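You operate a simulated robot arm through the tools that you are given. There is no shell and no other tool.

You are at the controls of a simulated two-armed robot. One attempt, no reset.

TASK
Take the cream cloth from the top of the dressing table and lay it out flat on the free end of the island top.

Only the result counts: the job must be done as asked and must still hold three seconds after the hand-in. Knocking over, shifting, dropping, spilling or breaking anything else fails it. Flat cloth is picked up by pressing the open fingertips on it (5 to 10 N) and closing them slowly along it; thin cloth reads only 2 to 8 mm in the jaws.

THE ROBOT
Two 7-joint arms with two-finger grippers on one trunk, on a base that moves. Base frame: it is fixed to the floor where the robot stands at the start and does not move with it; the origin is under the middle of the robot, x ahead of it, y to its left, z up. Units: mm, rad, N and s.
The left shoulder is at the start at [46, 162, 1105], the right one opposite. With the tool pointing down near the work surface each hand reaches from about 220 to 720 mm from the robot's upright axis, wherever it stands, measured 20 degrees to its own side. Places, roughly: cream cloth [1100, -3200, 800]; free end of the island top [2500, -2200, 900]. Payload 2.45 kg a hand.
Tool frame (each hand has its own): the origin (TCP) lies between the finger pads and is the grasp point; the fingertips stand 26 mm ahead of it; z points along the fingers, y is the line along which they close. The gripper opens to 96 mm; its body begins 69 mm behind the TCP.
Orientation is told as [roll, pitch, yaw] about the base's x, y, z axes, in that order, counted from this pose: with the fingers straight down and closing along the base's y, the tool's x points along the base's -x, its y along +y and its z along -z.

THE INTERFACE
- The arms move only by the tool nudge_tool. It takes "left_increments", "right_increments" or both (then of equal length, played together; a hand with none holds still); each is a list of rows, each a list of 7 numbers: the turn, a rotation vector about the tool's x, y, z in units of 6 degrees (1.0 is 6 degrees), then the shift along the tool's x, y, z in units of 30 mm (1.0 is 30 mm), then the finger opening in mm, from 0 to 96. In form: [[rx, ry, rz, tx, ty, tz, hand], ...]. A call has 1 to 20 rows; each row shifts and turns the commanded pose from where the row before left it, along the tool's axes as they then stand. A call with a number of a shift or a turn outside -1 to 1 is refused whole. A row lasts 0.2 s, in which the tool goes at most 50 mm and 0.15 rad; a call with a longer step from one row to the next is refused whole, and so is a gripper value outside its range. Where a pose cannot be reached the arm comes as near as it can. A force on the tool above 40 N (or 10 N above the force at the start of the call, whichever is more), or a blocked arm, ends the call early, and 0.2 s more pass. Each finger travels about 119.9 mm/s and halts on what it meets, pressing with about 24 N; the grip force reading is that of the motor and also rises with nothing between the fingers. The clock runs only during rows and for 0.2 s after the last one: add rows that do not move to give the fingers time. The reply holds the time, the measured pose of the TCP, the force on the tool along the base axes, the opening and the grip force, in the units named above and with some noise, with the torque about the TCP (base axes, N m) and any sound that the robot's microphone picked up.
- Cameras (640 x 400 px; columns grow to the right, rows downward): "scene" is now at [127.3, 7.5, 1576.6]; the picture's right is [0.09, -1.00, 0.00], its down [-0.76, -0.07, -0.65] and it looks along [0.64, 0.06, -0.76] (base axes); focal length 271 px, centre (320, 200). "left" rides on the left gripper at [82, -3, -98] in its tool frame; the picture's right is [0.04, 1.00, 0.00], its down [-0.73, 0.03, -0.68] and it looks along [-0.68, 0.03, 0.73] (tool axes); focal length 256 px, centre (320, 200). "right" rides on the right gripper at [82, 3, -98] in its tool frame; the picture's right is [-0.04, 1.00, 0.00], its down [-0.73, -0.03, -0.68] and it looks along [-0.68, -0.03, 0.73] (tool axes); focal length 256 px, centre (320, 200). There is no depth. A picture from a camera that has moved, and an enlarged one, comes with that camera's place and axes in the base frame and with its lens.
- camera(camera): a new picture of that camera. The clock stands still meanwhile.
- move_column(by): moves the trunk up (or, below 0, down) by that many mm; the arms and the scene camera ride with it, the base frame stays. It gives what a move gives, with no picture.
- steer(legs): drives the robot by 1 to 6 legs, each [ahead, left, turn to the left] in mm, mm and rad, along the robot's own axes; the way and the turn of a leg run together, so that a leg with both is an arc; at most 1500 mm and 3.142 rad a leg. The arms and the cameras ride along, it lands a little off, and it stops where it bumps. It gives what a move gives.
- aim_head(pan, tilt): turns the head with the scene camera to pan (to the left, within 2.094 rad either way) and tilt (down, from -0.506 to 1.204), counted from straight ahead of the robot (the tilt from the chest, where the trunk bows). It gives what a move gives.
- enlarge(camera, box): a new picture of the part [left, top, right, bottom] of that camera's present view, enlarged. The clock stands still meanwhile.
- sign_off(): hands the job in; it is judged then, once.

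Nothing tells you exact positions but the pictures and the camera data. Unless the task says otherwise, let go and move clear before handing in.

The tools are called after "Request:" as a command line: name --argument value ..., lists and objects as JSON in quotes. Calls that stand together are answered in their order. nudge_tool: Moves the arms, as the interface text tells. Its arguments: {"type":"object","properties":{"left_increments":{"type":"array","items":{"type":"array","items":{"type":"number"}}},"right_increments":{"type":"array","items":{"type":"array","items":{"type":"number"}}}},"required":[]} The other tools are called the same way: move_column (by) moves the trunk up or down; steer (legs) drives the base; aim_head (pan, tilt) turns the head that bears the scene camera; camera (camera) takes a picture; enlarge (camera, box) takes an enlarged picture of a part of a camera's view; sign_off () hands the job in.

At the start:

```text
time_s: 0.0
left_ee_pos: [526.0, 227.0, 950.2]
left_orientation: [-0.001, 0.001, 0.0]
left_force: [0.9, 0.7, 0.8]
left_moment: [-0.04, 0.01, -0.02]
left_finger_gap: 95.8
left_grip_force: 0.0
right_ee_pos: [363.1, -122.4, 935.6]
right_orientation: [-0.001, 0.002, -0.001]
right_force: [0.2, -0.1, 1.1]
right_moment: [-0.01, -0.03, -0.03]
right_finger_gap: 96.0
right_grip_force: 0.0
trunk travel left (down, up): [-275.0, 292.0]
robot x, y, heading: [-1.0, -1.2, 0.001]
head pan, tilt (commanded): [0.093, 0.864]
```

scene: 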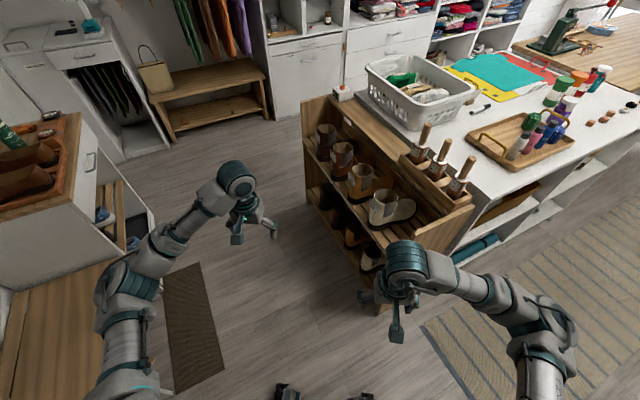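
right: 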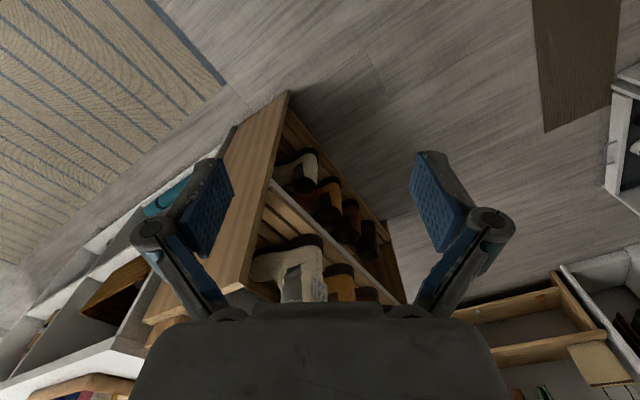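
left: 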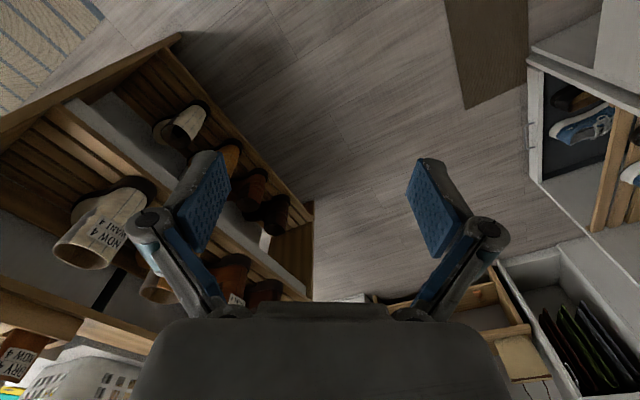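

The robot stands facing a shoe rack and the island, which runs off to the right; the dressing table should be far to my right. I'll look around with the head before driving.

Request:
aim_head --pan -0.9 --tilt 0.4

Request:
camera --camera "scene"

Request:
aim_head --pan -1.6 --tilt 0.4

Request:
camera --camera "scene"

Request:
aim_head --pan 0.0 --tilt 0.3

Request:
camera --camera "scene"

```text
time_s: 1.3
left_ee_pos: [523.1, 227.2, 951.9]
left_orientation: [0.002, -0.001, 0.001]
left_force: [0.1, 0.9, 1.0]
left_moment: [-0.02, -0.02, -0.01]
left_finger_gap: 96.2
left_grip_force: 0.1
right_ee_pos: [360.6, -122.6, 938.8]
right_orientation: [-0.001, -0.003, 0.0]
right_force: [-0.4, 0.5, 0.2]
right_moment: [-0.03, 0.0, 0.0]
right_finger_gap: 95.8
right_grip_force: 0.1
trunk travel left (down, up): [-275.0, 292.0]
robot x, y, heading: [0.7, -0.9, -0.0]
head pan, tilt (commanded): [-0.901, 0.4]
```

```text
taken
camera scene: at [107.8, -72.3, 1616.8], right [-0.78, -0.62, 0.0], down [-0.25, 0.3, -0.92], along [0.57, -0.72, -0.39], focal length 271 px, centre (320, 200)
```

scene: 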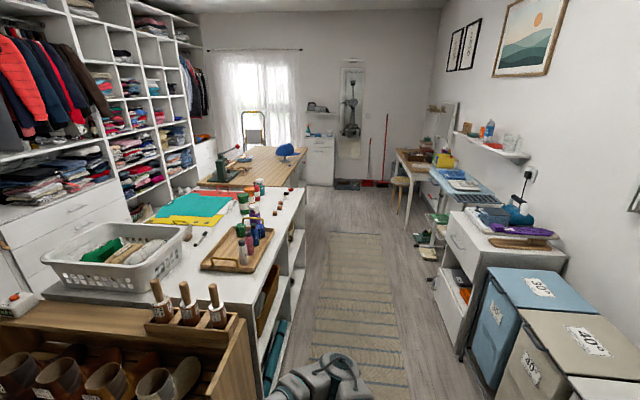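

```text
time_s: 2.3
left_ee_pos: [521.9, 226.4, 950.8]
left_orientation: [0.0, -0.001, 0.001]
left_force: [1.0, -0.2, -0.9]
left_moment: [0.02, -0.03, -0.01]
left_finger_gap: 96.0
left_grip_force: 0.1
right_ee_pos: [359.8, -122.9, 937.2]
right_orientation: [0.001, -0.002, 0.0]
right_force: [1.1, 0.2, -0.1]
right_moment: [-0.01, 0.01, 0.0]
right_finger_gap: 96.2
right_grip_force: 0.1
trunk travel left (down, up): [-275.0, 292.0]
robot x, y, heading: [3.9, 0.0, 0.0]
head pan, tilt (commanded): [-1.6, 0.4]
```

```text
taken
camera scene: at [47.6, -92.3, 1617.1], right [-1.0, 0.03, 0.0], down [0.01, 0.39, -0.92], along [-0.03, -0.92, -0.39], focal length 271 px, centre (320, 200)
```

scene: 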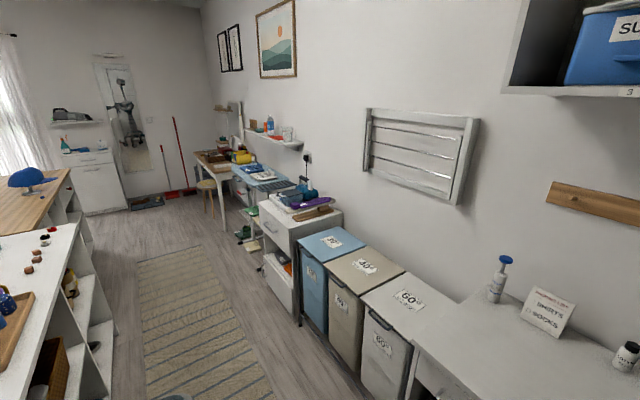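

```text
time_s: 4.0
left_ee_pos: [522.3, 226.6, 951.0]
left_orientation: [0.0, -0.002, 0.0]
left_force: [0.2, 0.8, 0.2]
left_moment: [-0.03, 0.01, 0.01]
left_finger_gap: 95.9
left_grip_force: 0.0
right_ee_pos: [361.4, -121.5, 938.0]
right_orientation: [-0.001, -0.003, 0.0]
right_force: [-0.2, -1.1, 0.2]
right_moment: [-0.03, 0.01, 0.03]
right_finger_gap: 96.0
right_grip_force: 0.1
trunk travel left (down, up): [-275.0, 292.0]
robot x, y, heading: [1.3, -1.6, 0.004]
head pan, tilt (commanded): [0.0, 0.3]
```

```text
taken
camera scene: at [143.7, 0.3, 1625.9], right [0.0, -1.0, 0.0], down [-0.3, 0.0, -0.95], along [0.95, 0.0, -0.3], focal length 271 px, centre (320, 200)
```

scene: 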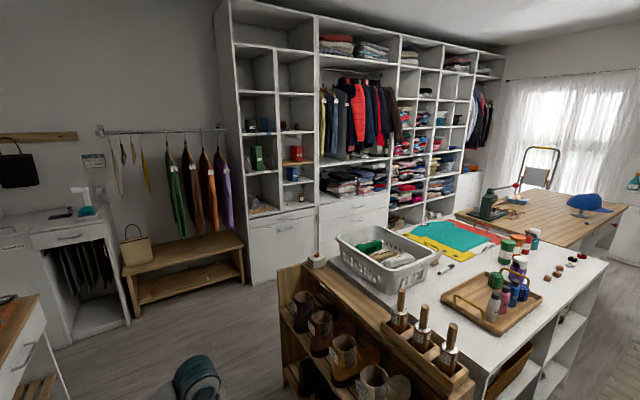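

The wooden-topped far end of the island (near the blue cap) looks like the free end, and the wooden table beyond the ironing board is the dressing table. I'll zoom in on both.

Request:
aim_head --pan -1.1 --tilt 0.4

Request:
enlarge --camera "scene" --box '[260, 60, 500, 210]'

Request:
enlarge --camera "scene" --box '[120, 60, 360, 210]'

Request:
camera --camera "scene"

```text
time_s: 5.3
left_ee_pos: [522.3, 225.7, 951.6]
left_orientation: [0.001, 0.0, 0.0]
left_force: [0.3, 0.1, 0.7]
left_moment: [0.01, -0.01, -0.01]
left_finger_gap: 96.0
left_grip_force: 0.1
right_ee_pos: [359.9, -121.9, 937.9]
right_orientation: [0.001, -0.002, -0.001]
right_force: [-0.7, 0.1, 0.5]
right_moment: [0.01, -0.04, 0.0]
right_finger_gap: 95.8
right_grip_force: 0.1
trunk travel left (down, up): [-275.0, 292.0]
robot x, y, heading: [-1.9, -1.6, 0.001]
head pan, tilt (commanded): [-1.1, 0.4]
```

```text
2.67 times, centred on (380, 135) of scene
camera zoom: at [92.4, -82.2, 1616.9], right [-0.89, -0.45, 0.0], down [-0.18, 0.35, -0.92], along [0.42, -0.82, -0.39], focal length 724 px, centre (160, 373)
```

zoom: 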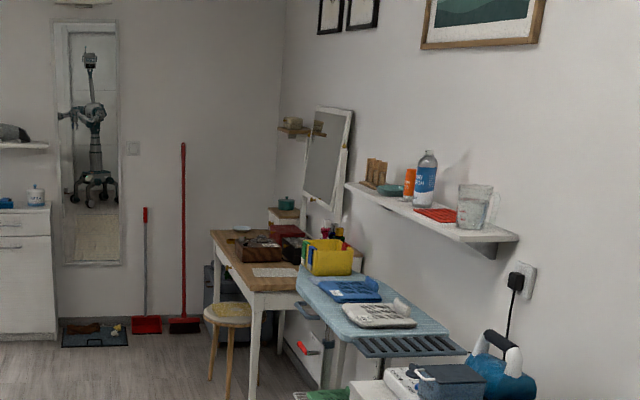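

```text
2.67 times, centred on (240, 135) of scene
camera zoom: at [92.4, -82.2, 1616.9], right [-0.89, -0.45, 0.0], down [-0.18, 0.35, -0.92], along [0.42, -0.82, -0.39], focal length 724 px, centre (533, 373)
```

zoom: 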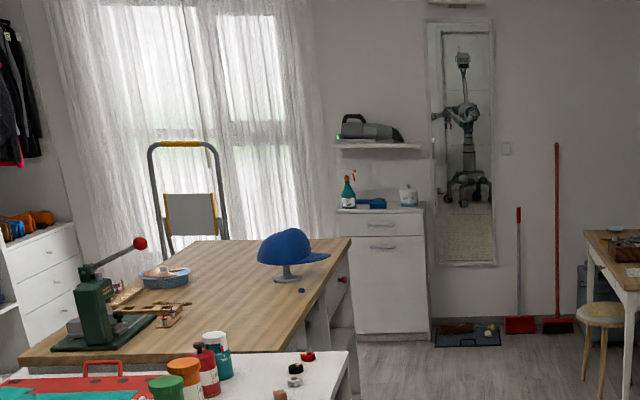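

```text
taken
camera scene: at [92.4, -82.2, 1616.9], right [-0.89, -0.45, 0.0], down [-0.18, 0.35, -0.92], along [0.42, -0.82, -0.39], focal length 271 px, centre (320, 200)
```

scene: 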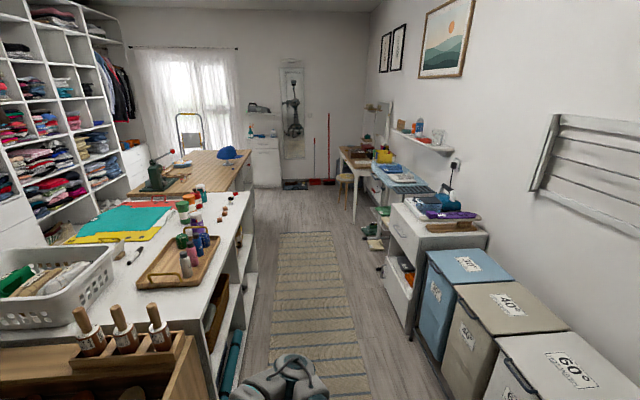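

The cream cloth is the small piece near the front corner of the dressing table, roughly [1040, -3010], and a stool stands in front of that table. I'll pull the left hand in, turn along the aisle (about -1.03 rad) and look again.

Request:
nudge_tool --left_increments '[[0, 0, 0, 1, 0, 0, 96], [0, 0, 0, 1, 0, 0, 96], [0, 0, 0, 1, 0, 0, 96], [0, 0, 0, 1, 0, 0, 96], [0, 0, 0, 1, 0, 0, 96], [0, 0, 0, 0, 0, 0, 96]]'

Request:
steer --legs '[[0, 0, -0.5]]'

Request:
aim_head --pan -0.53 --tilt 0.75

Request:
camera --camera "scene"

```text
time_s: 6.7
left_ee_pos: [372.4, 227.5, 951.0]
left_orientation: [-0.001, -0.001, 0.0]
left_force: [0.6, 0.1, -0.7]
left_moment: [-0.03, 0.02, 0.03]
left_finger_gap: 96.3
left_grip_force: 0.1
right_ee_pos: [360.5, -121.8, 937.6]
right_orientation: [-0.002, -0.002, -0.001]
right_force: [0.3, 0.0, 1.6]
right_moment: [-0.02, 0.0, 0.01]
right_finger_gap: 95.7
right_grip_force: 0.1
trunk travel left (down, up): [-275.0, 292.0]
robot x, y, heading: [-1.4, -2.6, 0.001]
head pan, tilt (commanded): [-1.1, 0.4]
```

```text
time_s: 8.6
left_ee_pos: [436.2, 19.9, 950.3]
left_orientation: [0.0, -0.001, -0.503]
left_force: [0.2, 0.8, -0.3]
left_moment: [-0.01, -0.01, -0.01]
left_finger_gap: 95.9
left_grip_force: 0.1
right_ee_pos: [257.5, -281.2, 937.2]
right_orientation: [-0.002, -0.001, -0.503]
right_force: [-0.6, -0.3, 0.0]
right_moment: [-0.02, -0.02, 0.0]
right_finger_gap: 96.2
right_grip_force: 0.1
trunk travel left (down, up): [-275.0, 292.0]
robot x, y, heading: [1.8, -0.4, -0.502]
head pan, tilt (commanded): [-1.1, 0.4]
```

```text
time_s: 9.5
left_ee_pos: [433.9, 21.7, 951.9]
left_orientation: [0.0, -0.005, -0.501]
left_force: [-0.2, -0.3, 0.2]
left_moment: [0.01, 0.04, 0.01]
left_finger_gap: 96.1
left_grip_force: 0.1
right_ee_pos: [253.0, -278.9, 937.7]
right_orientation: [-0.002, -0.005, -0.504]
right_force: [0.3, -0.2, 0.0]
right_moment: [0.02, 0.01, 0.01]
right_finger_gap: 96.0
right_grip_force: 0.0
trunk travel left (down, up): [-275.0, 292.0]
robot x, y, heading: [-1.1, -2.1, -0.502]
head pan, tilt (commanded): [-0.531, 0.75]
```

```text
taken
camera scene: at [86.1, -94.3, 1585.8], right [-0.86, -0.51, 0.0], down [-0.35, 0.59, -0.73], along [0.37, -0.63, -0.68], focal length 271 px, centre (320, 200)
```

scene: 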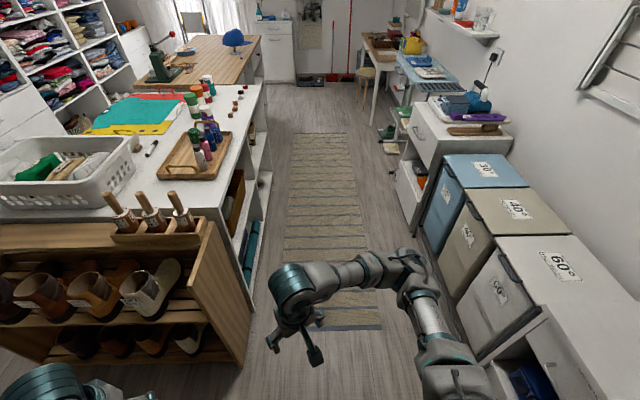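

The aisle runs along heading about -1.04 and is about 1.1 m wide; I stand near its left part. I'll finish the turn, sidestep right a bit and drive part of the way along it.

Request:
steer --legs '[[0, 0, -0.54], [0, -150, 0], [1200, 0, 0]]'

Request:
aim_head --pan -0.2 --tilt 0.55

Request:
camera --camera "scene"

```text
time_s: 18.1
left_ee_pos: [842.5, -1320.1, 952.1]
left_orientation: [0.004, -0.005, -1.055]
left_force: [0.0, -0.5, -0.3]
left_moment: [0.03, 0.02, 0.02]
left_finger_gap: 95.9
left_grip_force: 0.1
right_ee_pos: [532.5, -1481.3, 938.6]
right_orientation: [0.002, -0.006, -1.054]
right_force: [0.8, 0.2, 0.4]
right_moment: [-0.04, 0.0, 0.0]
right_finger_gap: 95.8
right_grip_force: 0.1
trunk travel left (down, up): [-275.0, 292.0]
robot x, y, heading: [462.7, -1109.7, -1.051]
head pan, tilt (commanded): [-0.531, 0.75]
```

```text
time_s: 18.9
left_ee_pos: [844.5, -1317.4, 952.5]
left_orientation: [-0.005, -0.01, -1.057]
left_force: [-1.3, -0.3, 0.4]
left_moment: [0.04, -0.02, -0.01]
left_finger_gap: 96.1
left_grip_force: 0.0
right_ee_pos: [535.0, -1477.0, 941.6]
right_orientation: [-0.004, -0.008, -1.054]
right_force: [0.6, -1.2, 0.1]
right_moment: [0.0, 0.02, 0.0]
right_finger_gap: 96.0
right_grip_force: 0.1
trunk travel left (down, up): [-275.0, 292.0]
robot x, y, heading: [460.8, -1106.4, -1.058]
head pan, tilt (commanded): [-0.201, 0.55]
```

```text
taken
camera scene: at [495.8, -1250.1, 1602.6], right [-0.95, -0.31, -0.01], down [-0.15, 0.51, -0.85], along [0.27, -0.81, -0.53], focal length 271 px, centre (320, 200)
```

scene: 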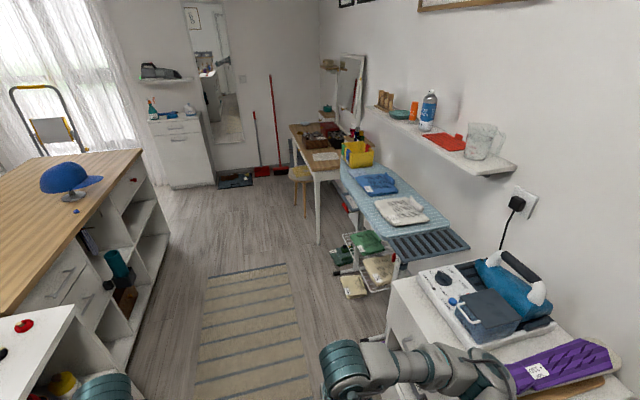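

Request:
enlarge --camera "scene" --box '[260, 80, 480, 300]'

Request:
enlarge --camera "scene" --box '[0, 120, 200, 260]'

```text
1.82 times, centred on (370, 190) of scene
camera zoom: at [495.8, -1250.1, 1602.6], right [-0.95, -0.31, -0.01], down [-0.15, 0.51, -0.85], along [0.27, -0.81, -0.53], focal length 493 px, centre (229, 218)
```

zoom: 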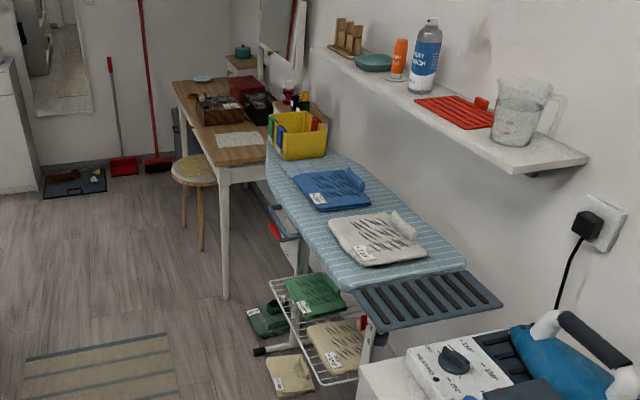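

```text
2.86 times, centred on (100, 190) of scene
camera zoom: at [495.8, -1250.1, 1602.6], right [-0.95, -0.31, -0.01], down [-0.15, 0.51, -0.85], along [0.27, -0.81, -0.53], focal length 775 px, centre (949, 229)
```

zoom: 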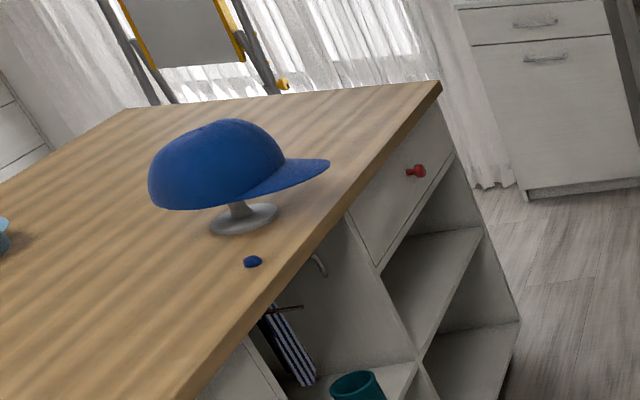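

Request:
enlarge --camera "scene" --box '[270, 110, 390, 185]'

```text
5.33 times, centred on (330, 148) of scene
camera zoom: at [495.8, -1250.1, 1602.6], right [-0.95, -0.31, -0.01], down [-0.15, 0.51, -0.85], along [0.27, -0.81, -0.53], focal length 1447 px, centre (267, 480)
```

zoom: 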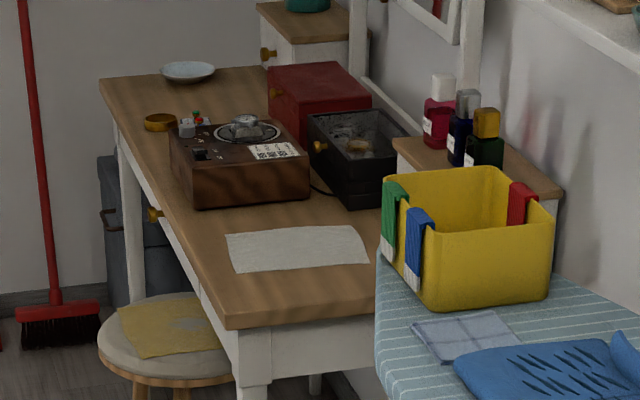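

I see the cream cloth (about 190 x 140 mm, centre near [1063, -3103]) on the front of the dressing table, beside a radio, with a stool further along. I'll drive up the aisle keeping clear of the table, then turn to face it.

Request:
steer --legs '[[1000, 50, 0], [1000, 50, 0]]'

Request:
aim_head --pan -1.3 --tilt 0.75

Request:
camera --camera "scene"

Request:
aim_head --pan 0.9 --tilt 0.6

Request:
camera --camera "scene"

```text
time_s: 28.9
left_ee_pos: [1896.2, -3037.5, 953.3]
left_orientation: [0.001, -0.009, -1.072]
left_force: [-0.8, 0.1, -1.0]
left_moment: [0.08, -0.04, -0.04]
left_finger_gap: 96.1
left_grip_force: 0.1
right_ee_pos: [1585.1, -3194.7, 941.2]
right_orientation: [-0.002, -0.007, -1.071]
right_force: [-0.1, -1.2, -0.2]
right_moment: [0.05, -0.02, -0.02]
right_finger_gap: 96.0
right_grip_force: 0.1
trunk travel left (down, up): [-275.0, 292.0]
robot x, y, heading: [1522.9, -2821.8, -1.066]
head pan, tilt (commanded): [-0.201, 0.55]
```

```text
time_s: 30.2
left_ee_pos: [1907.8, -3028.5, 951.6]
left_orientation: [-0.012, -0.013, -1.072]
left_force: [0.7, 0.7, -0.3]
left_moment: [-0.02, 0.01, 0.01]
left_finger_gap: 96.1
left_grip_force: 0.1
right_ee_pos: [1596.3, -3185.3, 943.5]
right_orientation: [-0.015, -0.01, -1.072]
right_force: [1.0, 0.3, -0.2]
right_moment: [-0.03, 0.06, 0.02]
right_finger_gap: 96.1
right_grip_force: 0.0
trunk travel left (down, up): [-275.0, 292.0]
robot x, y, heading: [1526.0, -2825.9, -1.068]
head pan, tilt (commanded): [-1.3, 0.75]
```

```text
taken
camera scene: at [1495.4, -2920.8, 1586.3], right [-0.7, 0.72, 0.01], down [0.48, 0.48, -0.73], along [-0.53, -0.51, -0.68], focal length 271 px, centre (320, 200)
```

scene: 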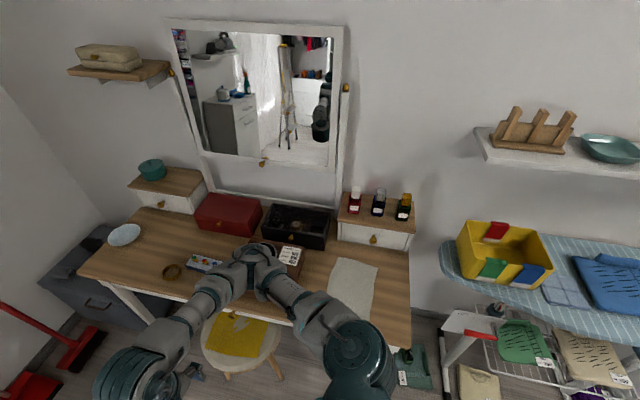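

```text
time_s: 32.3
left_ee_pos: [1903.0, -3031.1, 952.8]
left_orientation: [-0.009, -0.011, -1.071]
left_force: [-0.7, 0.6, 0.3]
left_moment: [-0.02, 0.0, 0.01]
left_finger_gap: 96.0
left_grip_force: 0.0
right_ee_pos: [1590.9, -3187.2, 941.7]
right_orientation: [-0.009, -0.011, -1.07]
right_force: [0.0, 0.1, 0.9]
right_moment: [0.03, -0.03, -0.01]
right_finger_gap: 95.8
right_grip_force: 0.1
trunk travel left (down, up): [-275.0, 292.0]
robot x, y, heading: [1521.3, -2820.1, -1.071]
head pan, tilt (commanded): [0.901, 0.6]
```

```text
taken
camera scene: at [1634.4, -2882.1, 1598.6], right [-0.17, -0.99, 0.0], down [-0.56, 0.1, -0.82], along [0.81, -0.14, -0.57], focal length 271 px, centre (320, 200)
```

scene: 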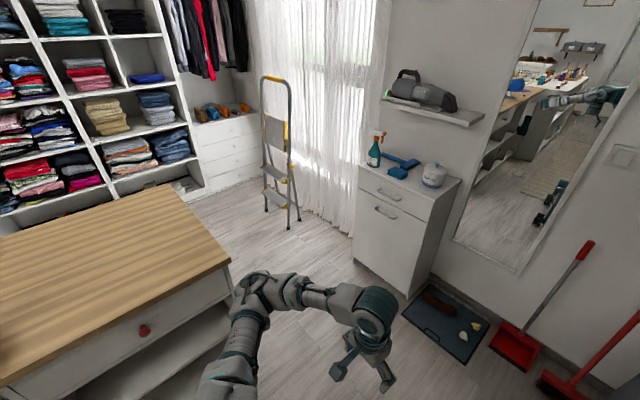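

The cloth is just ahead-right of me on the table, the stool with a yellow cloth further left, and the island's free wooden end is reachable from the floor behind it. Now I turn right to face the table squarely.

Request:
move_column --by 60

Request:
steer --legs '[[0, 0, -0.75], [0, 0, -0.77]]'

Request:
aim_head --pan 0.0 --tilt 0.9

Request:
camera --camera "scene"

```text
time_s: 33.3
left_ee_pos: [1903.6, -3031.9, 1012.7]
left_orientation: [-0.009, -0.012, -1.071]
left_force: [0.4, -0.5, 0.1]
left_moment: [0.03, -0.01, -0.01]
left_finger_gap: 96.0
left_grip_force: 0.0
right_ee_pos: [1591.3, -3188.0, 1003.1]
right_orientation: [-0.01, -0.009, -1.07]
right_force: [0.0, 1.2, -0.1]
right_moment: [-0.01, -0.01, -0.02]
right_finger_gap: 96.3
right_grip_force: 0.0
trunk travel left (down, up): [-335.0, 232.0]
robot x, y, heading: [1518.4, -2825.5, -1.071]
head pan, tilt (commanded): [0.901, 0.6]
```

```text
time_s: 37.7
left_ee_pos: [1336.9, -3215.6, 1012.0]
left_orientation: [-0.011, -0.013, -2.59]
left_force: [-0.7, 0.5, 0.0]
left_moment: [0.0, 0.02, 0.02]
left_finger_gap: 96.4
left_grip_force: 0.0
right_ee_pos: [1163.5, -2912.1, 1001.4]
right_orientation: [-0.012, -0.011, -2.589]
right_force: [0.7, -0.1, -0.7]
right_moment: [0.02, -0.01, -0.02]
right_finger_gap: 95.9
right_grip_force: 0.1
trunk travel left (down, up): [-335.0, 232.0]
robot x, y, heading: [1522.3, -2825.1, -2.591]
head pan, tilt (commanded): [0.901, 0.6]
```

```text
time_s: 38.9
left_ee_pos: [1337.7, -3215.4, 1013.3]
left_orientation: [-0.008, -0.015, -2.591]
left_force: [-0.5, -0.3, -0.6]
left_moment: [0.0, -0.02, 0.02]
left_finger_gap: 96.3
left_grip_force: 0.0
right_ee_pos: [1163.5, -2910.9, 1002.4]
right_orientation: [-0.01, -0.013, -2.589]
right_force: [-0.5, -0.7, -0.3]
right_moment: [0.02, -0.02, -0.01]
right_finger_gap: 95.9
right_grip_force: 0.0
trunk travel left (down, up): [-335.0, 232.0]
robot x, y, heading: [1521.0, -2824.6, -2.59]
head pan, tilt (commanded): [0.0, 0.901]
```

```text
taken
camera scene: at [1444.0, -2874.9, 1634.5], right [-0.53, 0.85, 0.0], down [0.67, 0.41, -0.62], along [-0.53, -0.32, -0.79], focal length 271 px, centre (320, 200)
```

scene: 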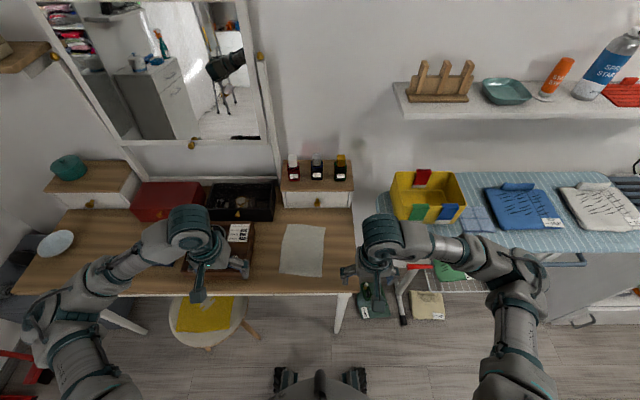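

I now face the table squarely; the cloth (about 150 x 205 mm) lies roughly 470–670 mm ahead and 60 mm left of me. I'll sidestep left 60 mm and yaw both hands 90° so the fingers close along the depth direction, cameras outward.

Request:
steer --legs '[[0, 60, 0]]'

Request:
nudge_tool --left_increments '[[0, 0, 1, 0, 0, 0, 96], [0, 0, 1, 0, 0, 0, 96], [0, 0, 1, 0, 0, 0, 96], [0, 0, 1, 0, 0, 0, 96], [0, 0, 1, 0, 0, 0, 96], [0, 0, 1, 0, 0, 0, 96], [0, 0, 1, 0, 0, 0, 96], [0, 0, 1, 0, 0, 0, 96], [0, 0, 1, 0, 0, 0, 96], [0, 0, 1, 0, 0, 0, 96], [0, 0, 1, 0, 0, 0, 96], [0, 0, 1, 0, 0, 0, 96], [0, 0, 1, 0, 0, 0, 96], [0, 0, 1, 0, 0, 0, 96], [0, 0, 1, 0, 0, 0, 96], [0, 0, 0, 0, 0, 0, 96]]' --right_increments '[[0, 0, -1, 0, 0, 0, 96], [0, 0, -1, 0, 0, 0, 96], [0, 0, -1, 0, 0, 0, 96], [0, 0, -1, 0, 0, 0, 96], [0, 0, -1, 0, 0, 0, 96], [0, 0, -1, 0, 0, 0, 96], [0, 0, -1, 0, 0, 0, 96], [0, 0, -1, 0, 0, 0, 96], [0, 0, -1, 0, 0, 0, 96], [0, 0, -1, 0, 0, 0, 96], [0, 0, -1, 0, 0, 0, 96], [0, 0, -1, 0, 0, 0, 96], [0, 0, -1, 0, 0, 0, 96], [0, 0, -1, 0, 0, 0, 96], [0, 0, -1, 0, 0, 0, 96], [0, 0, 0, 0, 0, 0, 96]]'

Request:
camera --camera "scene"

```text
time_s: 39.9
left_ee_pos: [1354.6, -3241.6, 1018.7]
left_orientation: [0.014, -0.019, -2.596]
left_force: [-0.9, 1.1, -0.1]
left_moment: [-0.07, -0.09, -0.04]
left_finger_gap: 96.0
left_grip_force: 0.1
right_ee_pos: [1182.5, -2936.5, 999.8]
right_orientation: [0.011, -0.014, -2.59]
right_force: [-0.4, 0.3, 0.2]
right_moment: [-0.05, -0.06, 0.0]
right_finger_gap: 95.8
right_grip_force: 0.2
trunk travel left (down, up): [-335.0, 232.0]
robot x, y, heading: [1550.2, -2870.9, -2.589]
head pan, tilt (commanded): [0.0, 0.901]
```

```text
time_s: 43.3
left_ee_pos: [1363.6, -3252.5, 1016.8]
left_orientation: [0.023, 0.001, 2.118]
left_force: [0.5, -0.7, -0.1]
left_moment: [0.04, 0.01, 0.05]
left_finger_gap: 95.9
left_grip_force: 0.1
right_ee_pos: [1190.6, -2948.7, 1003.8]
right_orientation: [-0.016, 0.003, -1.176]
right_force: [-0.2, -0.1, -0.3]
right_moment: [0.01, 0.04, 0.0]
right_finger_gap: 96.1
right_grip_force: 0.1
right hand out of reach, approached as far as the arm can: row 14, 15
trunk travel left (down, up): [-335.0, 232.0]
robot x, y, heading: [1548.7, -2868.3, -2.591]
head pan, tilt (commanded): [0.0, 0.901]
```

```text
taken
camera scene: at [1487.6, -2946.9, 1634.0], right [-0.53, 0.85, 0.02], down [0.66, 0.42, -0.62], along [-0.53, -0.31, -0.79], focal length 271 px, centre (320, 200)
```

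scene: 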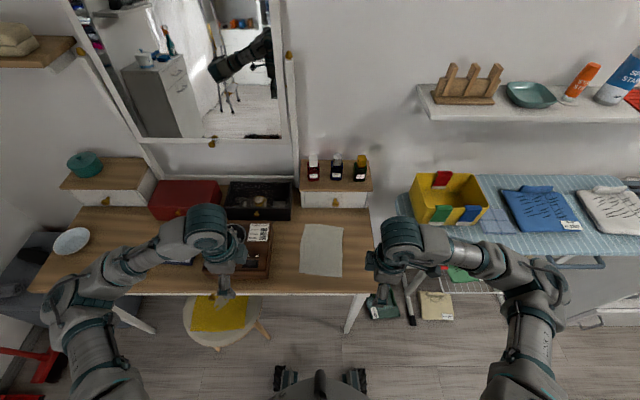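

Request:
enlarge --camera "scene" --box '[140, 180, 460, 380]'

Request:
camera --camera "left"

Request:
camera --camera "right"

```text
2.00 times, centred on (300, 280) of scene
camera zoom: at [1487.6, -2946.9, 1634.0], right [-0.53, 0.85, 0.02], down [0.66, 0.42, -0.62], along [-0.53, -0.31, -0.79], focal length 543 px, centre (360, 40)
```

zoom: 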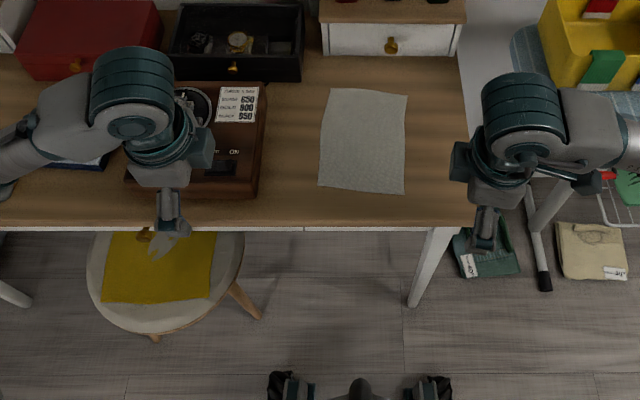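

```text
taken
camera left: at [1410.5, -3318.8, 1117.0], right [-0.83, -0.55, 0.02], down [-0.39, 0.62, 0.68], along [-0.39, 0.56, -0.73], focal length 256 px, centre (320, 200)
```

left: 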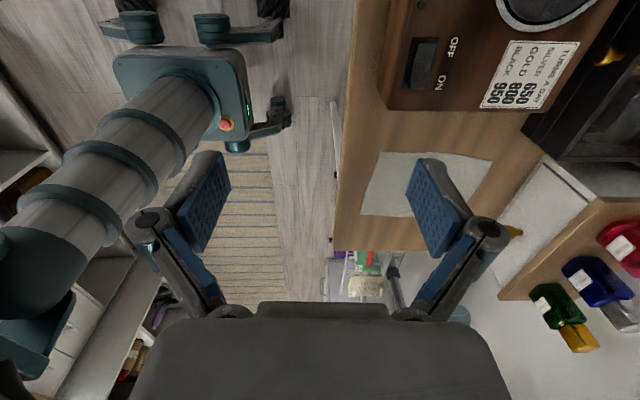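

```text
taken
camera right: at [1165.0, -2870.9, 1102.3], right [0.94, 0.35, -0.02], down [0.27, -0.68, 0.68], along [0.22, -0.64, -0.73], focal length 256 px, centre (320, 200)
```

right: 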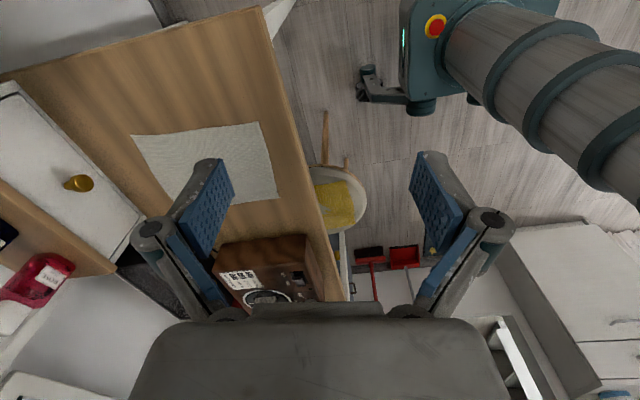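

Triangulating between cameras puts the table top at about z 750 and the cloth at 452–662 mm ahead, from 87 mm left to 60 mm right of me. I'll tilt both hands inward 18°, part-close the fingers, and check how the arms respond.

Request:
nudge_tool --left_increments '[[0, -1, 0, 0, 0, 0, 60], [0, -1, 0, 0, 0, 0, 50], [0, -1, 0, 0, 0, 0, 44], [0, 0, 0, 0, 0, 0, 44], [0, 0, 0, 0, 0, 0, 44]]' --right_increments '[[0, -1, 0, 0, 0, 0, 60], [0, -1, 0, 0, 0, 0, 50], [0, -1, 0, 0, 0, 0, 44], [0, 0, 0, 0, 0, 0, 44], [0, 0, 0, 0, 0, 0, 44]]'

```text
time_s: 44.7
left_ee_pos: [1363.6, -3249.2, 1019.2]
left_orientation: [0.027, -0.316, 2.107]
left_force: [0.6, -0.2, -0.3]
left_moment: [0.1, 0.05, 0.02]
left_finger_gap: 43.9
left_grip_force: 0.0
right_ee_pos: [1214.5, -2921.7, 1012.1]
right_orientation: [-0.02, -0.199, -1.183]
right_force: [-0.5, -1.4, -0.5]
right_moment: [0.08, 0.03, 0.02]
right_finger_gap: 44.0
right_grip_force: 0.0
right hand out of reach, approached as far as the arm can: row 1, 2, 3
trunk travel left (down, up): [-335.0, 232.0]
robot x, y, heading: [1547.9, -2866.6, -2.589]
head pan, tilt (commanded): [0.0, 0.901]
stopped in row 5 (left hand): the arm was blocked; the commanded pose is now the measured one
```

Request:
camera --camera "scene"

```text
taken
camera scene: at [1469.9, -2915.5, 1634.5], right [-0.52, 0.85, 0.0], down [0.67, 0.41, -0.62], along [-0.53, -0.32, -0.79], focal length 271 px, centre (320, 200)
```

scene: 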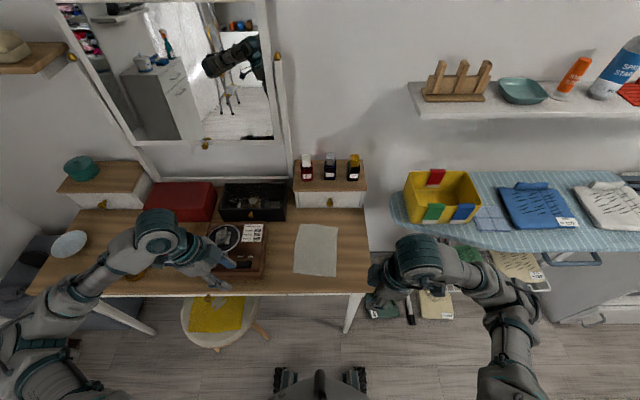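

The right arm runs into a wrist limit in that pose, so I'll change plan: keep both hands at normal yaw (closing sideways) and grasp the cloth's right long edge – right hand at its far end, left hand at its near end. First I bring both hands back to their normal orientation.

Request:
nudge_tool --left_increments '[[0, 1, 0, 0, 0, 0, 44], [0, 1, 0, 0, 0, 0, 44], [0, 1, 0, 0, 0, 0, 44], [0, 0, -1, 0, 0, 0, 44], [0, 0, -1, 0, 0, 0, 44], [0, 0, -1, 0, 0, 0, 44], [0, 0, -1, 0, 0, 0, 44], [0, 0, -1, 0, 0, 0, 44], [0, 0, -1, 0, 0, 0, 44], [0, 0, -1, 0, 0, 0, 44], [0, 0, -1, 0, 0, 0, 44], [0, 0, -1, 0, 0, 0, 44], [0, 0, -1, 0, 0, 0, 44], [0, 0, -1, 0, 0, 0, 44], [0, 0, -1, 0, 0, 0, 44], [0, 0, -1, 0, 0, 0, 44], [0, 0, -1, 0, 0, 0, 44], [0, 0, -1, 0, 0, 0, 44], [0, 0, -0.15, 0, 0, 0, 44]]' --right_increments '[[0, 1, 0, 0, 0, 0, 44], [0, 0.9, 0, 0, 0, 0, 44], [0, 0, 0, 0, 0, 0, 44], [0, 0, 1, 0, 0, 0, 44], [0, 0, 1, 0, 0, 0, 44], [0, 0, 1, 0, 0, 0, 44], [0, 0, 1, 0, 0, 0, 44], [0, 0, 1, 0, 0, 0, 44], [0, 0, 1, 0, 0, 0, 44], [0, 0, 1, 0, 0, 0, 44], [0, 0, 1, 0, 0, 0, 44], [0, 0, 1, 0, 0, 0, 44], [0, 0, 1, 0, 0, 0, 44], [0, 0, 1, 0, 0, 0, 44], [0, 0, 1, 0, 0, 0, 44], [0, 0, 1, 0, 0, 0, 44], [0, 0, 0.44, 0, 0, 0, 44], [0, 0, 0, 0, 0, 0, 44], [0, 0, 0, 0, 0, 0, 44]]'

Request:
camera --camera "scene"

```text
time_s: 48.7
left_ee_pos: [1353.0, -3230.2, 1021.6]
left_orientation: [0.01, -0.025, -2.585]
left_force: [-0.6, 1.8, -0.5]
left_moment: [-0.03, -0.04, 0.0]
left_finger_gap: 43.7
left_grip_force: 0.0
right_ee_pos: [1203.3, -2904.0, 1010.6]
right_orientation: [0.013, -0.02, -2.601]
right_force: [-1.4, 0.6, 0.1]
right_moment: [-0.02, -0.03, -0.02]
right_finger_gap: 43.8
right_grip_force: 0.0
trunk travel left (down, up): [-335.0, 232.0]
robot x, y, heading: [1548.7, -2864.0, -2.587]
head pan, tilt (commanded): [0.0, 0.901]
```

```text
taken
camera scene: at [1465.2, -2909.2, 1634.4], right [-0.52, 0.85, 0.0], down [0.67, 0.41, -0.62], along [-0.53, -0.33, -0.79], focal length 271 px, centre (320, 200)
```

scene: 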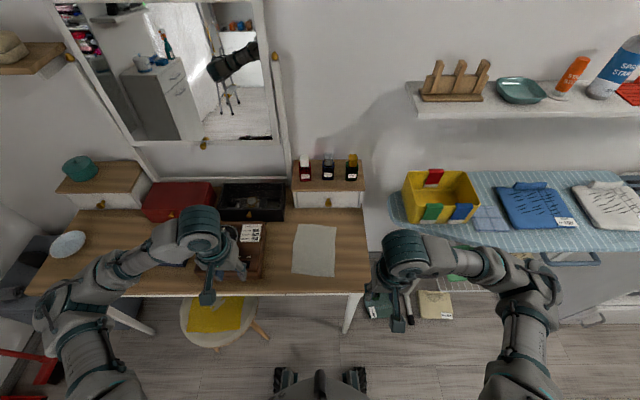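

Both hands are back to normal and the cloth is untouched. I'll sidestep right 50 mm and ahead 30 mm, then look again once the body settles.

Request:
steer --legs '[[30, -50, 0]]'

Request:
nudge_tool --left_increments '[[0, 0, 0, 0, 0, 0, 40], [0, 0, 0, 0, 0, 0, 40], [0, 0, 0, 0, 0, 0, 40], [0, 0, 0, 0, 0, 0, 40], [0, 0, 0, 0, 0, 0, 40], [0, 0, 0, 0, 0, 0, 40]]' --right_increments '[[0, 0, 0, 0, 0, 0, 40], [0, 0, 0, 0, 0, 0, 40], [0, 0, 0, 0, 0, 0, 40], [0, 0, 0, 0, 0, 0, 40], [0, 0, 0, 0, 0, 0, 40], [0, 0, 0, 0, 0, 0, 40]]'

Request:
enlarge --camera "scene" --box '[220, 180, 440, 320]'

Request:
camera --camera "right"

Request:
camera --camera "left"

```text
time_s: 49.7
left_ee_pos: [1313.1, -3221.0, 1018.4]
left_orientation: [-0.001, -0.026, -2.579]
left_force: [0.5, -0.2, 0.1]
left_moment: [0.05, 0.01, 0.02]
left_finger_gap: 43.9
left_grip_force: 0.1
right_ee_pos: [1163.2, -2892.3, 1012.2]
right_orientation: [0.0, -0.022, -2.596]
right_force: [0.0, -0.5, 0.5]
right_moment: [-0.01, 0.04, 0.0]
right_finger_gap: 44.1
right_grip_force: 0.0
trunk travel left (down, up): [-335.0, 232.0]
robot x, y, heading: [1499.1, -2842.2, -2.592]
head pan, tilt (commanded): [0.0, 0.901]
```

```text
time_s: 51.1
left_ee_pos: [1307.3, -3208.1, 1021.7]
left_orientation: [0.003, -0.03, -2.585]
left_force: [-0.8, 0.9, -0.1]
left_moment: [-0.05, -0.06, -0.02]
left_finger_gap: 40.0
left_grip_force: 0.0
right_ee_pos: [1158.2, -2880.4, 1011.6]
right_orientation: [0.004, -0.021, -2.598]
right_force: [-0.8, -0.1, -0.5]
right_moment: [-0.02, -0.03, 0.02]
right_finger_gap: 39.8
right_grip_force: 0.0
trunk travel left (down, up): [-335.0, 232.0]
robot x, y, heading: [1494.5, -2837.5, -2.592]
head pan, tilt (commanded): [0.0, 0.901]
```

```text
2.86 times, centred on (330, 250) of scene
camera zoom: at [1412.5, -2880.2, 1634.4], right [-0.52, 0.85, 0.0], down [0.67, 0.41, -0.62], along [-0.52, -0.33, -0.79], focal length 775 px, centre (291, 57)
```

zoom: 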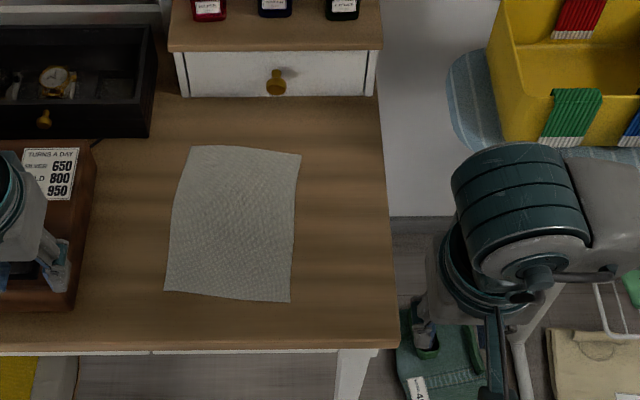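

```text
taken
camera right: at [1232.0, -2841.6, 1108.7], right [0.48, -0.88, 0.0], down [-0.63, -0.34, 0.69], along [-0.61, -0.34, -0.72], focal length 256 px, centre (320, 200)
```

right: 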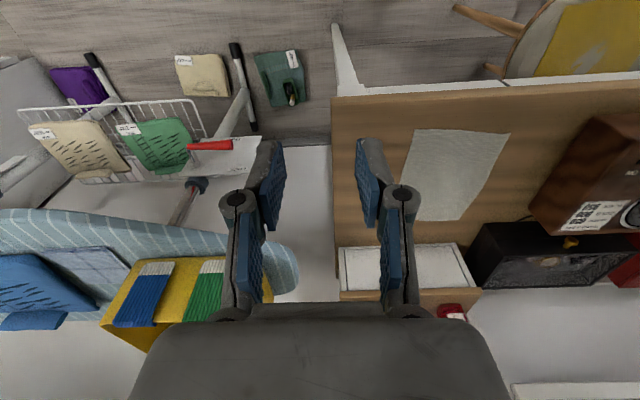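

```text
taken
camera left: at [1377.6, -3162.2, 1118.7], right [0.56, -0.83, 0.0], down [-0.59, -0.4, 0.7], along [-0.58, -0.39, -0.71], focal length 256 px, centre (320, 200)
```

left: 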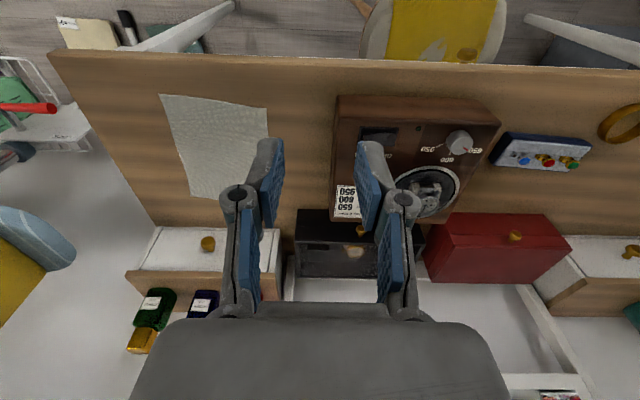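

Table height triangulates to about z 757, and the cloth's right edge runs from about (423, +2) to (614, -11) mm in the robot's own frame. I'll bring the right hand over the far end of that edge first, staying high.

Request:
nudge_tool --right_increments '[[0, 0, 0, -0.96, 0.537, 0.15, 40], [0, 0, 0, -0.96, 0.537, 0.15, 40], [0, 0, 0, -0.96, 0.537, 0.15, 40], [0, 0, 0, -0.96, 0.537, 0.15, 40], [0, 0, 0, -0.96, 0.537, 0.15, 40], [0, 0, 0, -0.96, 0.537, 0.15, 40], [0, 0, 0, -0.96, 0.537, 0.15, 40], [0, 0, 0, -0.96, 0.537, 0.15, 40], [0, 0, 0, -0.96, 0.537, 0.15, 40], [0, 0, 0, -0.96, 0.537, 0.15, 40], [0, 0, 0, 0, 0, 0, 40], [0, 0, 0, 0, 0, 0, 40], [0, 0, 0, 0, 0, 0, 40]]'

Request:
camera --camera "scene"

Request:
camera --camera "right"

```text
time_s: 53.9
left_ee_pos: [1306.8, -3207.5, 1021.5]
left_orientation: [0.007, -0.028, -2.583]
left_force: [-0.4, 0.1, 0.9]
left_moment: [-0.01, -0.02, -0.04]
left_finger_gap: 40.0
left_grip_force: 0.1
right_ee_pos: [993.5, -3168.1, 973.0]
right_orientation: [0.006, -0.022, -2.597]
right_force: [-0.2, 0.4, 0.1]
right_moment: [0.01, 0.0, 0.02]
right_finger_gap: 40.0
right_grip_force: 0.1
trunk travel left (down, up): [-335.0, 232.0]
robot x, y, heading: [1495.9, -2834.1, -2.593]
head pan, tilt (commanded): [0.0, 0.901]
```

```text
taken
camera scene: at [1403.5, -2868.3, 1634.2], right [-0.52, 0.85, -0.01], down [0.67, 0.4, -0.62], along [-0.52, -0.33, -0.79], focal length 271 px, centre (320, 200)
```

scene: 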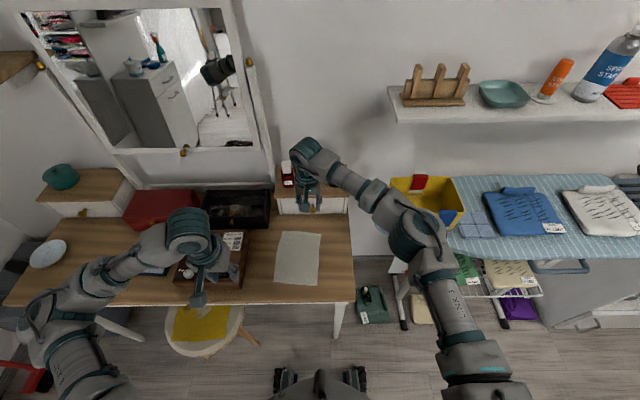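

```text
taken
camera right: at [1066.5, -3128.3, 1070.6], right [0.48, -0.88, 0.01], down [-0.63, -0.34, 0.69], along [-0.61, -0.34, -0.72], focal length 256 px, centre (320, 200)
```

right: 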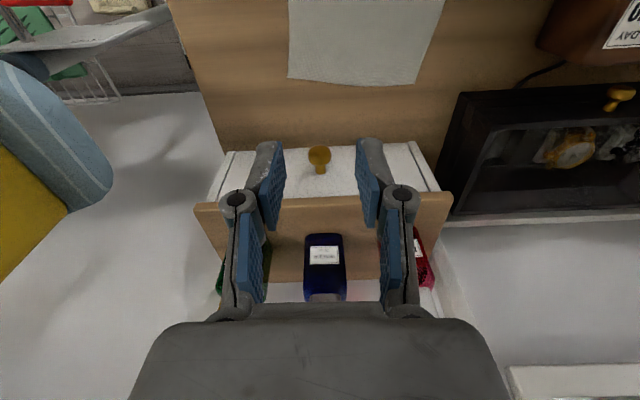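

The right hand sits over the far end of the right edge as planned, with its forearm well off to the right. Now I bring the left hand over the near end, leaning it back 15° for clearance.

Request:
nudge_tool --left_increments '[[0, 0, 0, -0.274, -0.616, 0.238, 40], [0, 0, 0, -0.274, -0.616, 0.238, 40], [0, 0, 0, -0.274, -0.616, 0.238, 40], [0, 0, 0, -0.274, -0.616, 0.238, 40], [0, 0, 0, -0.274, -0.616, 0.238, 40], [0, 0, 0, -0.274, -0.616, 0.238, 40], [0, 0, 0, -0.274, -0.616, 0.238, 40], [0, 0, 0, -0.274, -0.616, 0.238, 40], [0, 0, 0, -0.274, -0.616, 0.238, 40], [0, 0, 0, -0.274, -0.616, 0.238, 40], [0, 0, 0.65, 0, 0, 0, 40], [0, -1, 0, 0, 0, 0, 40], [0, -1, 0, 0, 0, 0, 40], [0, -0.5, 0, 0, 0, 0, 40], [0, 0, 0, 0, 0, 0, 40], [0, 0, 0, 0, 0, 0, 40]]'

Request:
camera --camera "scene"

Request:
camera --camera "left"

```text
time_s: 57.3
left_ee_pos: [1141.7, -3099.7, 952.3]
left_orientation: [0.004, -0.289, -2.652]
left_force: [0.0, 0.8, 0.2]
left_moment: [-0.03, 0.02, 0.01]
left_finger_gap: 39.9
left_grip_force: 0.0
right_ee_pos: [996.1, -3174.0, 973.0]
right_orientation: [0.0, -0.021, -2.598]
right_force: [-1.2, 0.5, 0.1]
right_moment: [0.01, -0.05, 0.01]
right_finger_gap: 40.2
right_grip_force: 0.0
trunk travel left (down, up): [-335.0, 232.0]
robot x, y, heading: [1493.9, -2843.1, -2.586]
head pan, tilt (commanded): [0.0, 0.901]
```

```text
taken
camera scene: at [1409.9, -2879.9, 1634.3], right [-0.52, 0.85, -0.01], down [0.67, 0.41, -0.62], along [-0.52, -0.33, -0.79], focal length 271 px, centre (320, 200)
```

scene: 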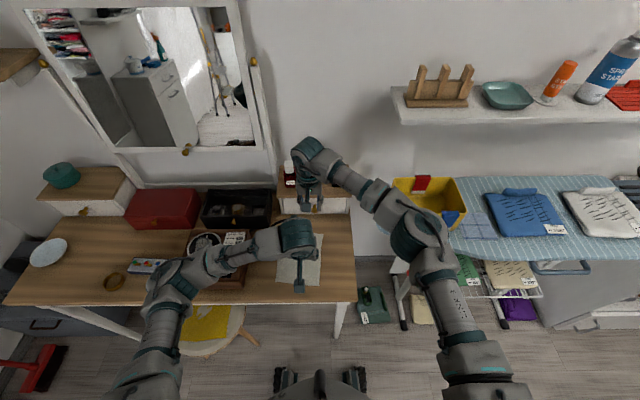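

```text
taken
camera left: at [1232.7, -3047.9, 1024.2], right [0.5, -0.86, -0.01], down [-0.44, -0.26, 0.86], along [-0.75, -0.43, -0.51], focal length 256 px, centre (320, 200)
```

left: 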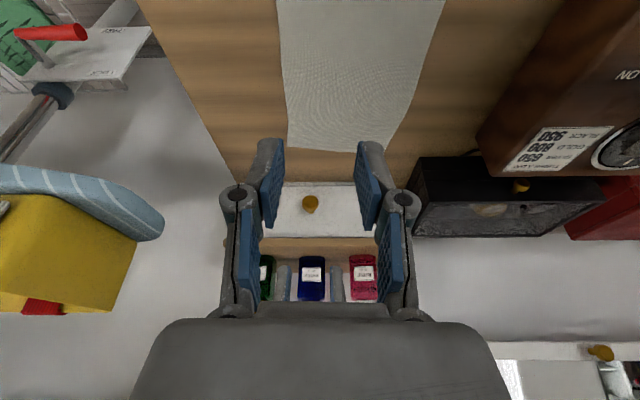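

Both hands are now above their grasp points; next I lower them together to just above the cloth and check with the wrist cameras.

Request:
nudge_tool --left_increments '[[0, 0, 0, 0.184, -0.028, 0.584, 40], [0, 0, 0, 0.184, -0.028, 0.584, 40], [0, 0, 0, 0.184, -0.028, 0.584, 40], [0, 0, 0, 0.184, -0.028, 0.584, 40], [0, 0, 0, 0.184, -0.028, 0.584, 40], [0, 0, 0, 0.184, -0.028, 0.584, 40], [0, 0, 0, 0.184, -0.028, 0.584, 40], [0, 0, 0, 0.184, -0.028, 0.584, 40], [0, 0, 0, 0, 0, 0, 40], [0, 0, 0, 0, 0, 0, 40], [0, 0, 0, 0, 0, 0, 40]]' --right_increments '[[0, 0, 0.65, 0, -0.021, 0.7, 40], [0, 0, 0, 0.007, -0.021, 0.7, 40], [0, 0, 0, 0.007, -0.021, 0.7, 40], [0, 0, 0, 0.007, -0.021, 0.7, 40], [0, 0, 0, 0.007, -0.021, 0.7, 40], [0, 0, 0, 0.007, -0.021, 0.7, 40], [0, 0, 0, 0.007, -0.021, 0.7, 40], [0, 0, 0, 0.007, -0.021, 0.7, 40], [0, 0, 0, 0, 0, 0, 40], [0, 0, 0, 0, 0, 0, 40], [0, 0, 0, 0, 0, 0, 40]]'

Request:
camera --camera "scene"

Request:
camera --camera "left"

Request:
camera --camera "right"

```text
time_s: 59.7
left_ee_pos: [1147.5, -3104.3, 805.3]
left_orientation: [-0.008, -0.291, -2.648]
left_force: [0.8, -0.8, -0.2]
left_moment: [0.01, -0.03, 0.0]
left_finger_gap: 39.8
left_grip_force: 0.1
right_ee_pos: [997.9, -3179.9, 803.8]
right_orientation: [-0.006, -0.022, -2.665]
right_force: [0.8, -0.6, 1.2]
right_moment: [-0.02, 0.01, -0.01]
right_finger_gap: 40.4
right_grip_force: 0.1
trunk travel left (down, up): [-335.0, 232.0]
robot x, y, heading: [1498.2, -2838.5, -2.588]
head pan, tilt (commanded): [0.0, 0.901]
```

```text
taken
camera scene: at [1421.4, -2897.7, 1634.3], right [-0.52, 0.85, 0.01], down [0.67, 0.42, -0.62], along [-0.53, -0.32, -0.79], focal length 271 px, centre (320, 200)
```

scene: 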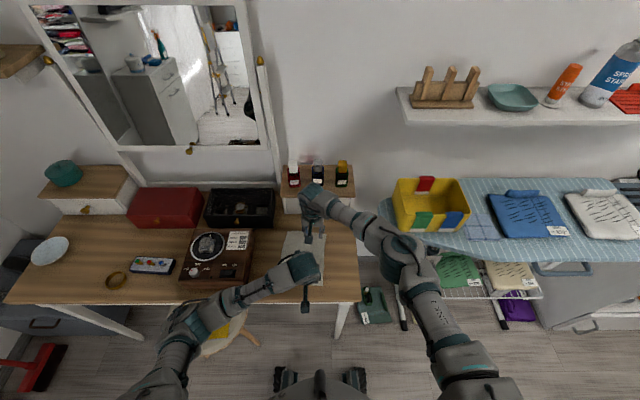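

```text
taken
camera left: at [1239.3, -3052.1, 876.7], right [0.51, -0.86, -0.02], down [-0.43, -0.27, 0.86], along [-0.75, -0.43, -0.51], focal length 256 px, centre (320, 200)
```

left: 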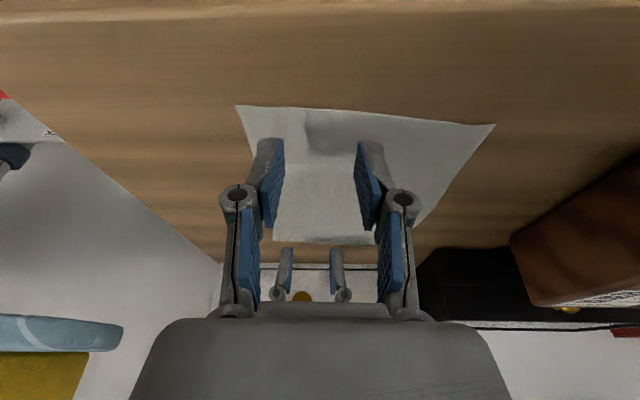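

```text
taken
camera right: at [1074.8, -3146.1, 901.9], right [0.42, -0.91, -0.01], down [-0.65, -0.31, 0.7], along [-0.63, -0.29, -0.72], focal length 256 px, centre (320, 200)
```

right: 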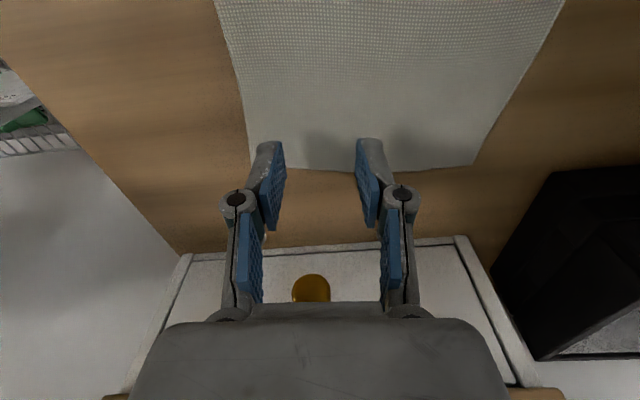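

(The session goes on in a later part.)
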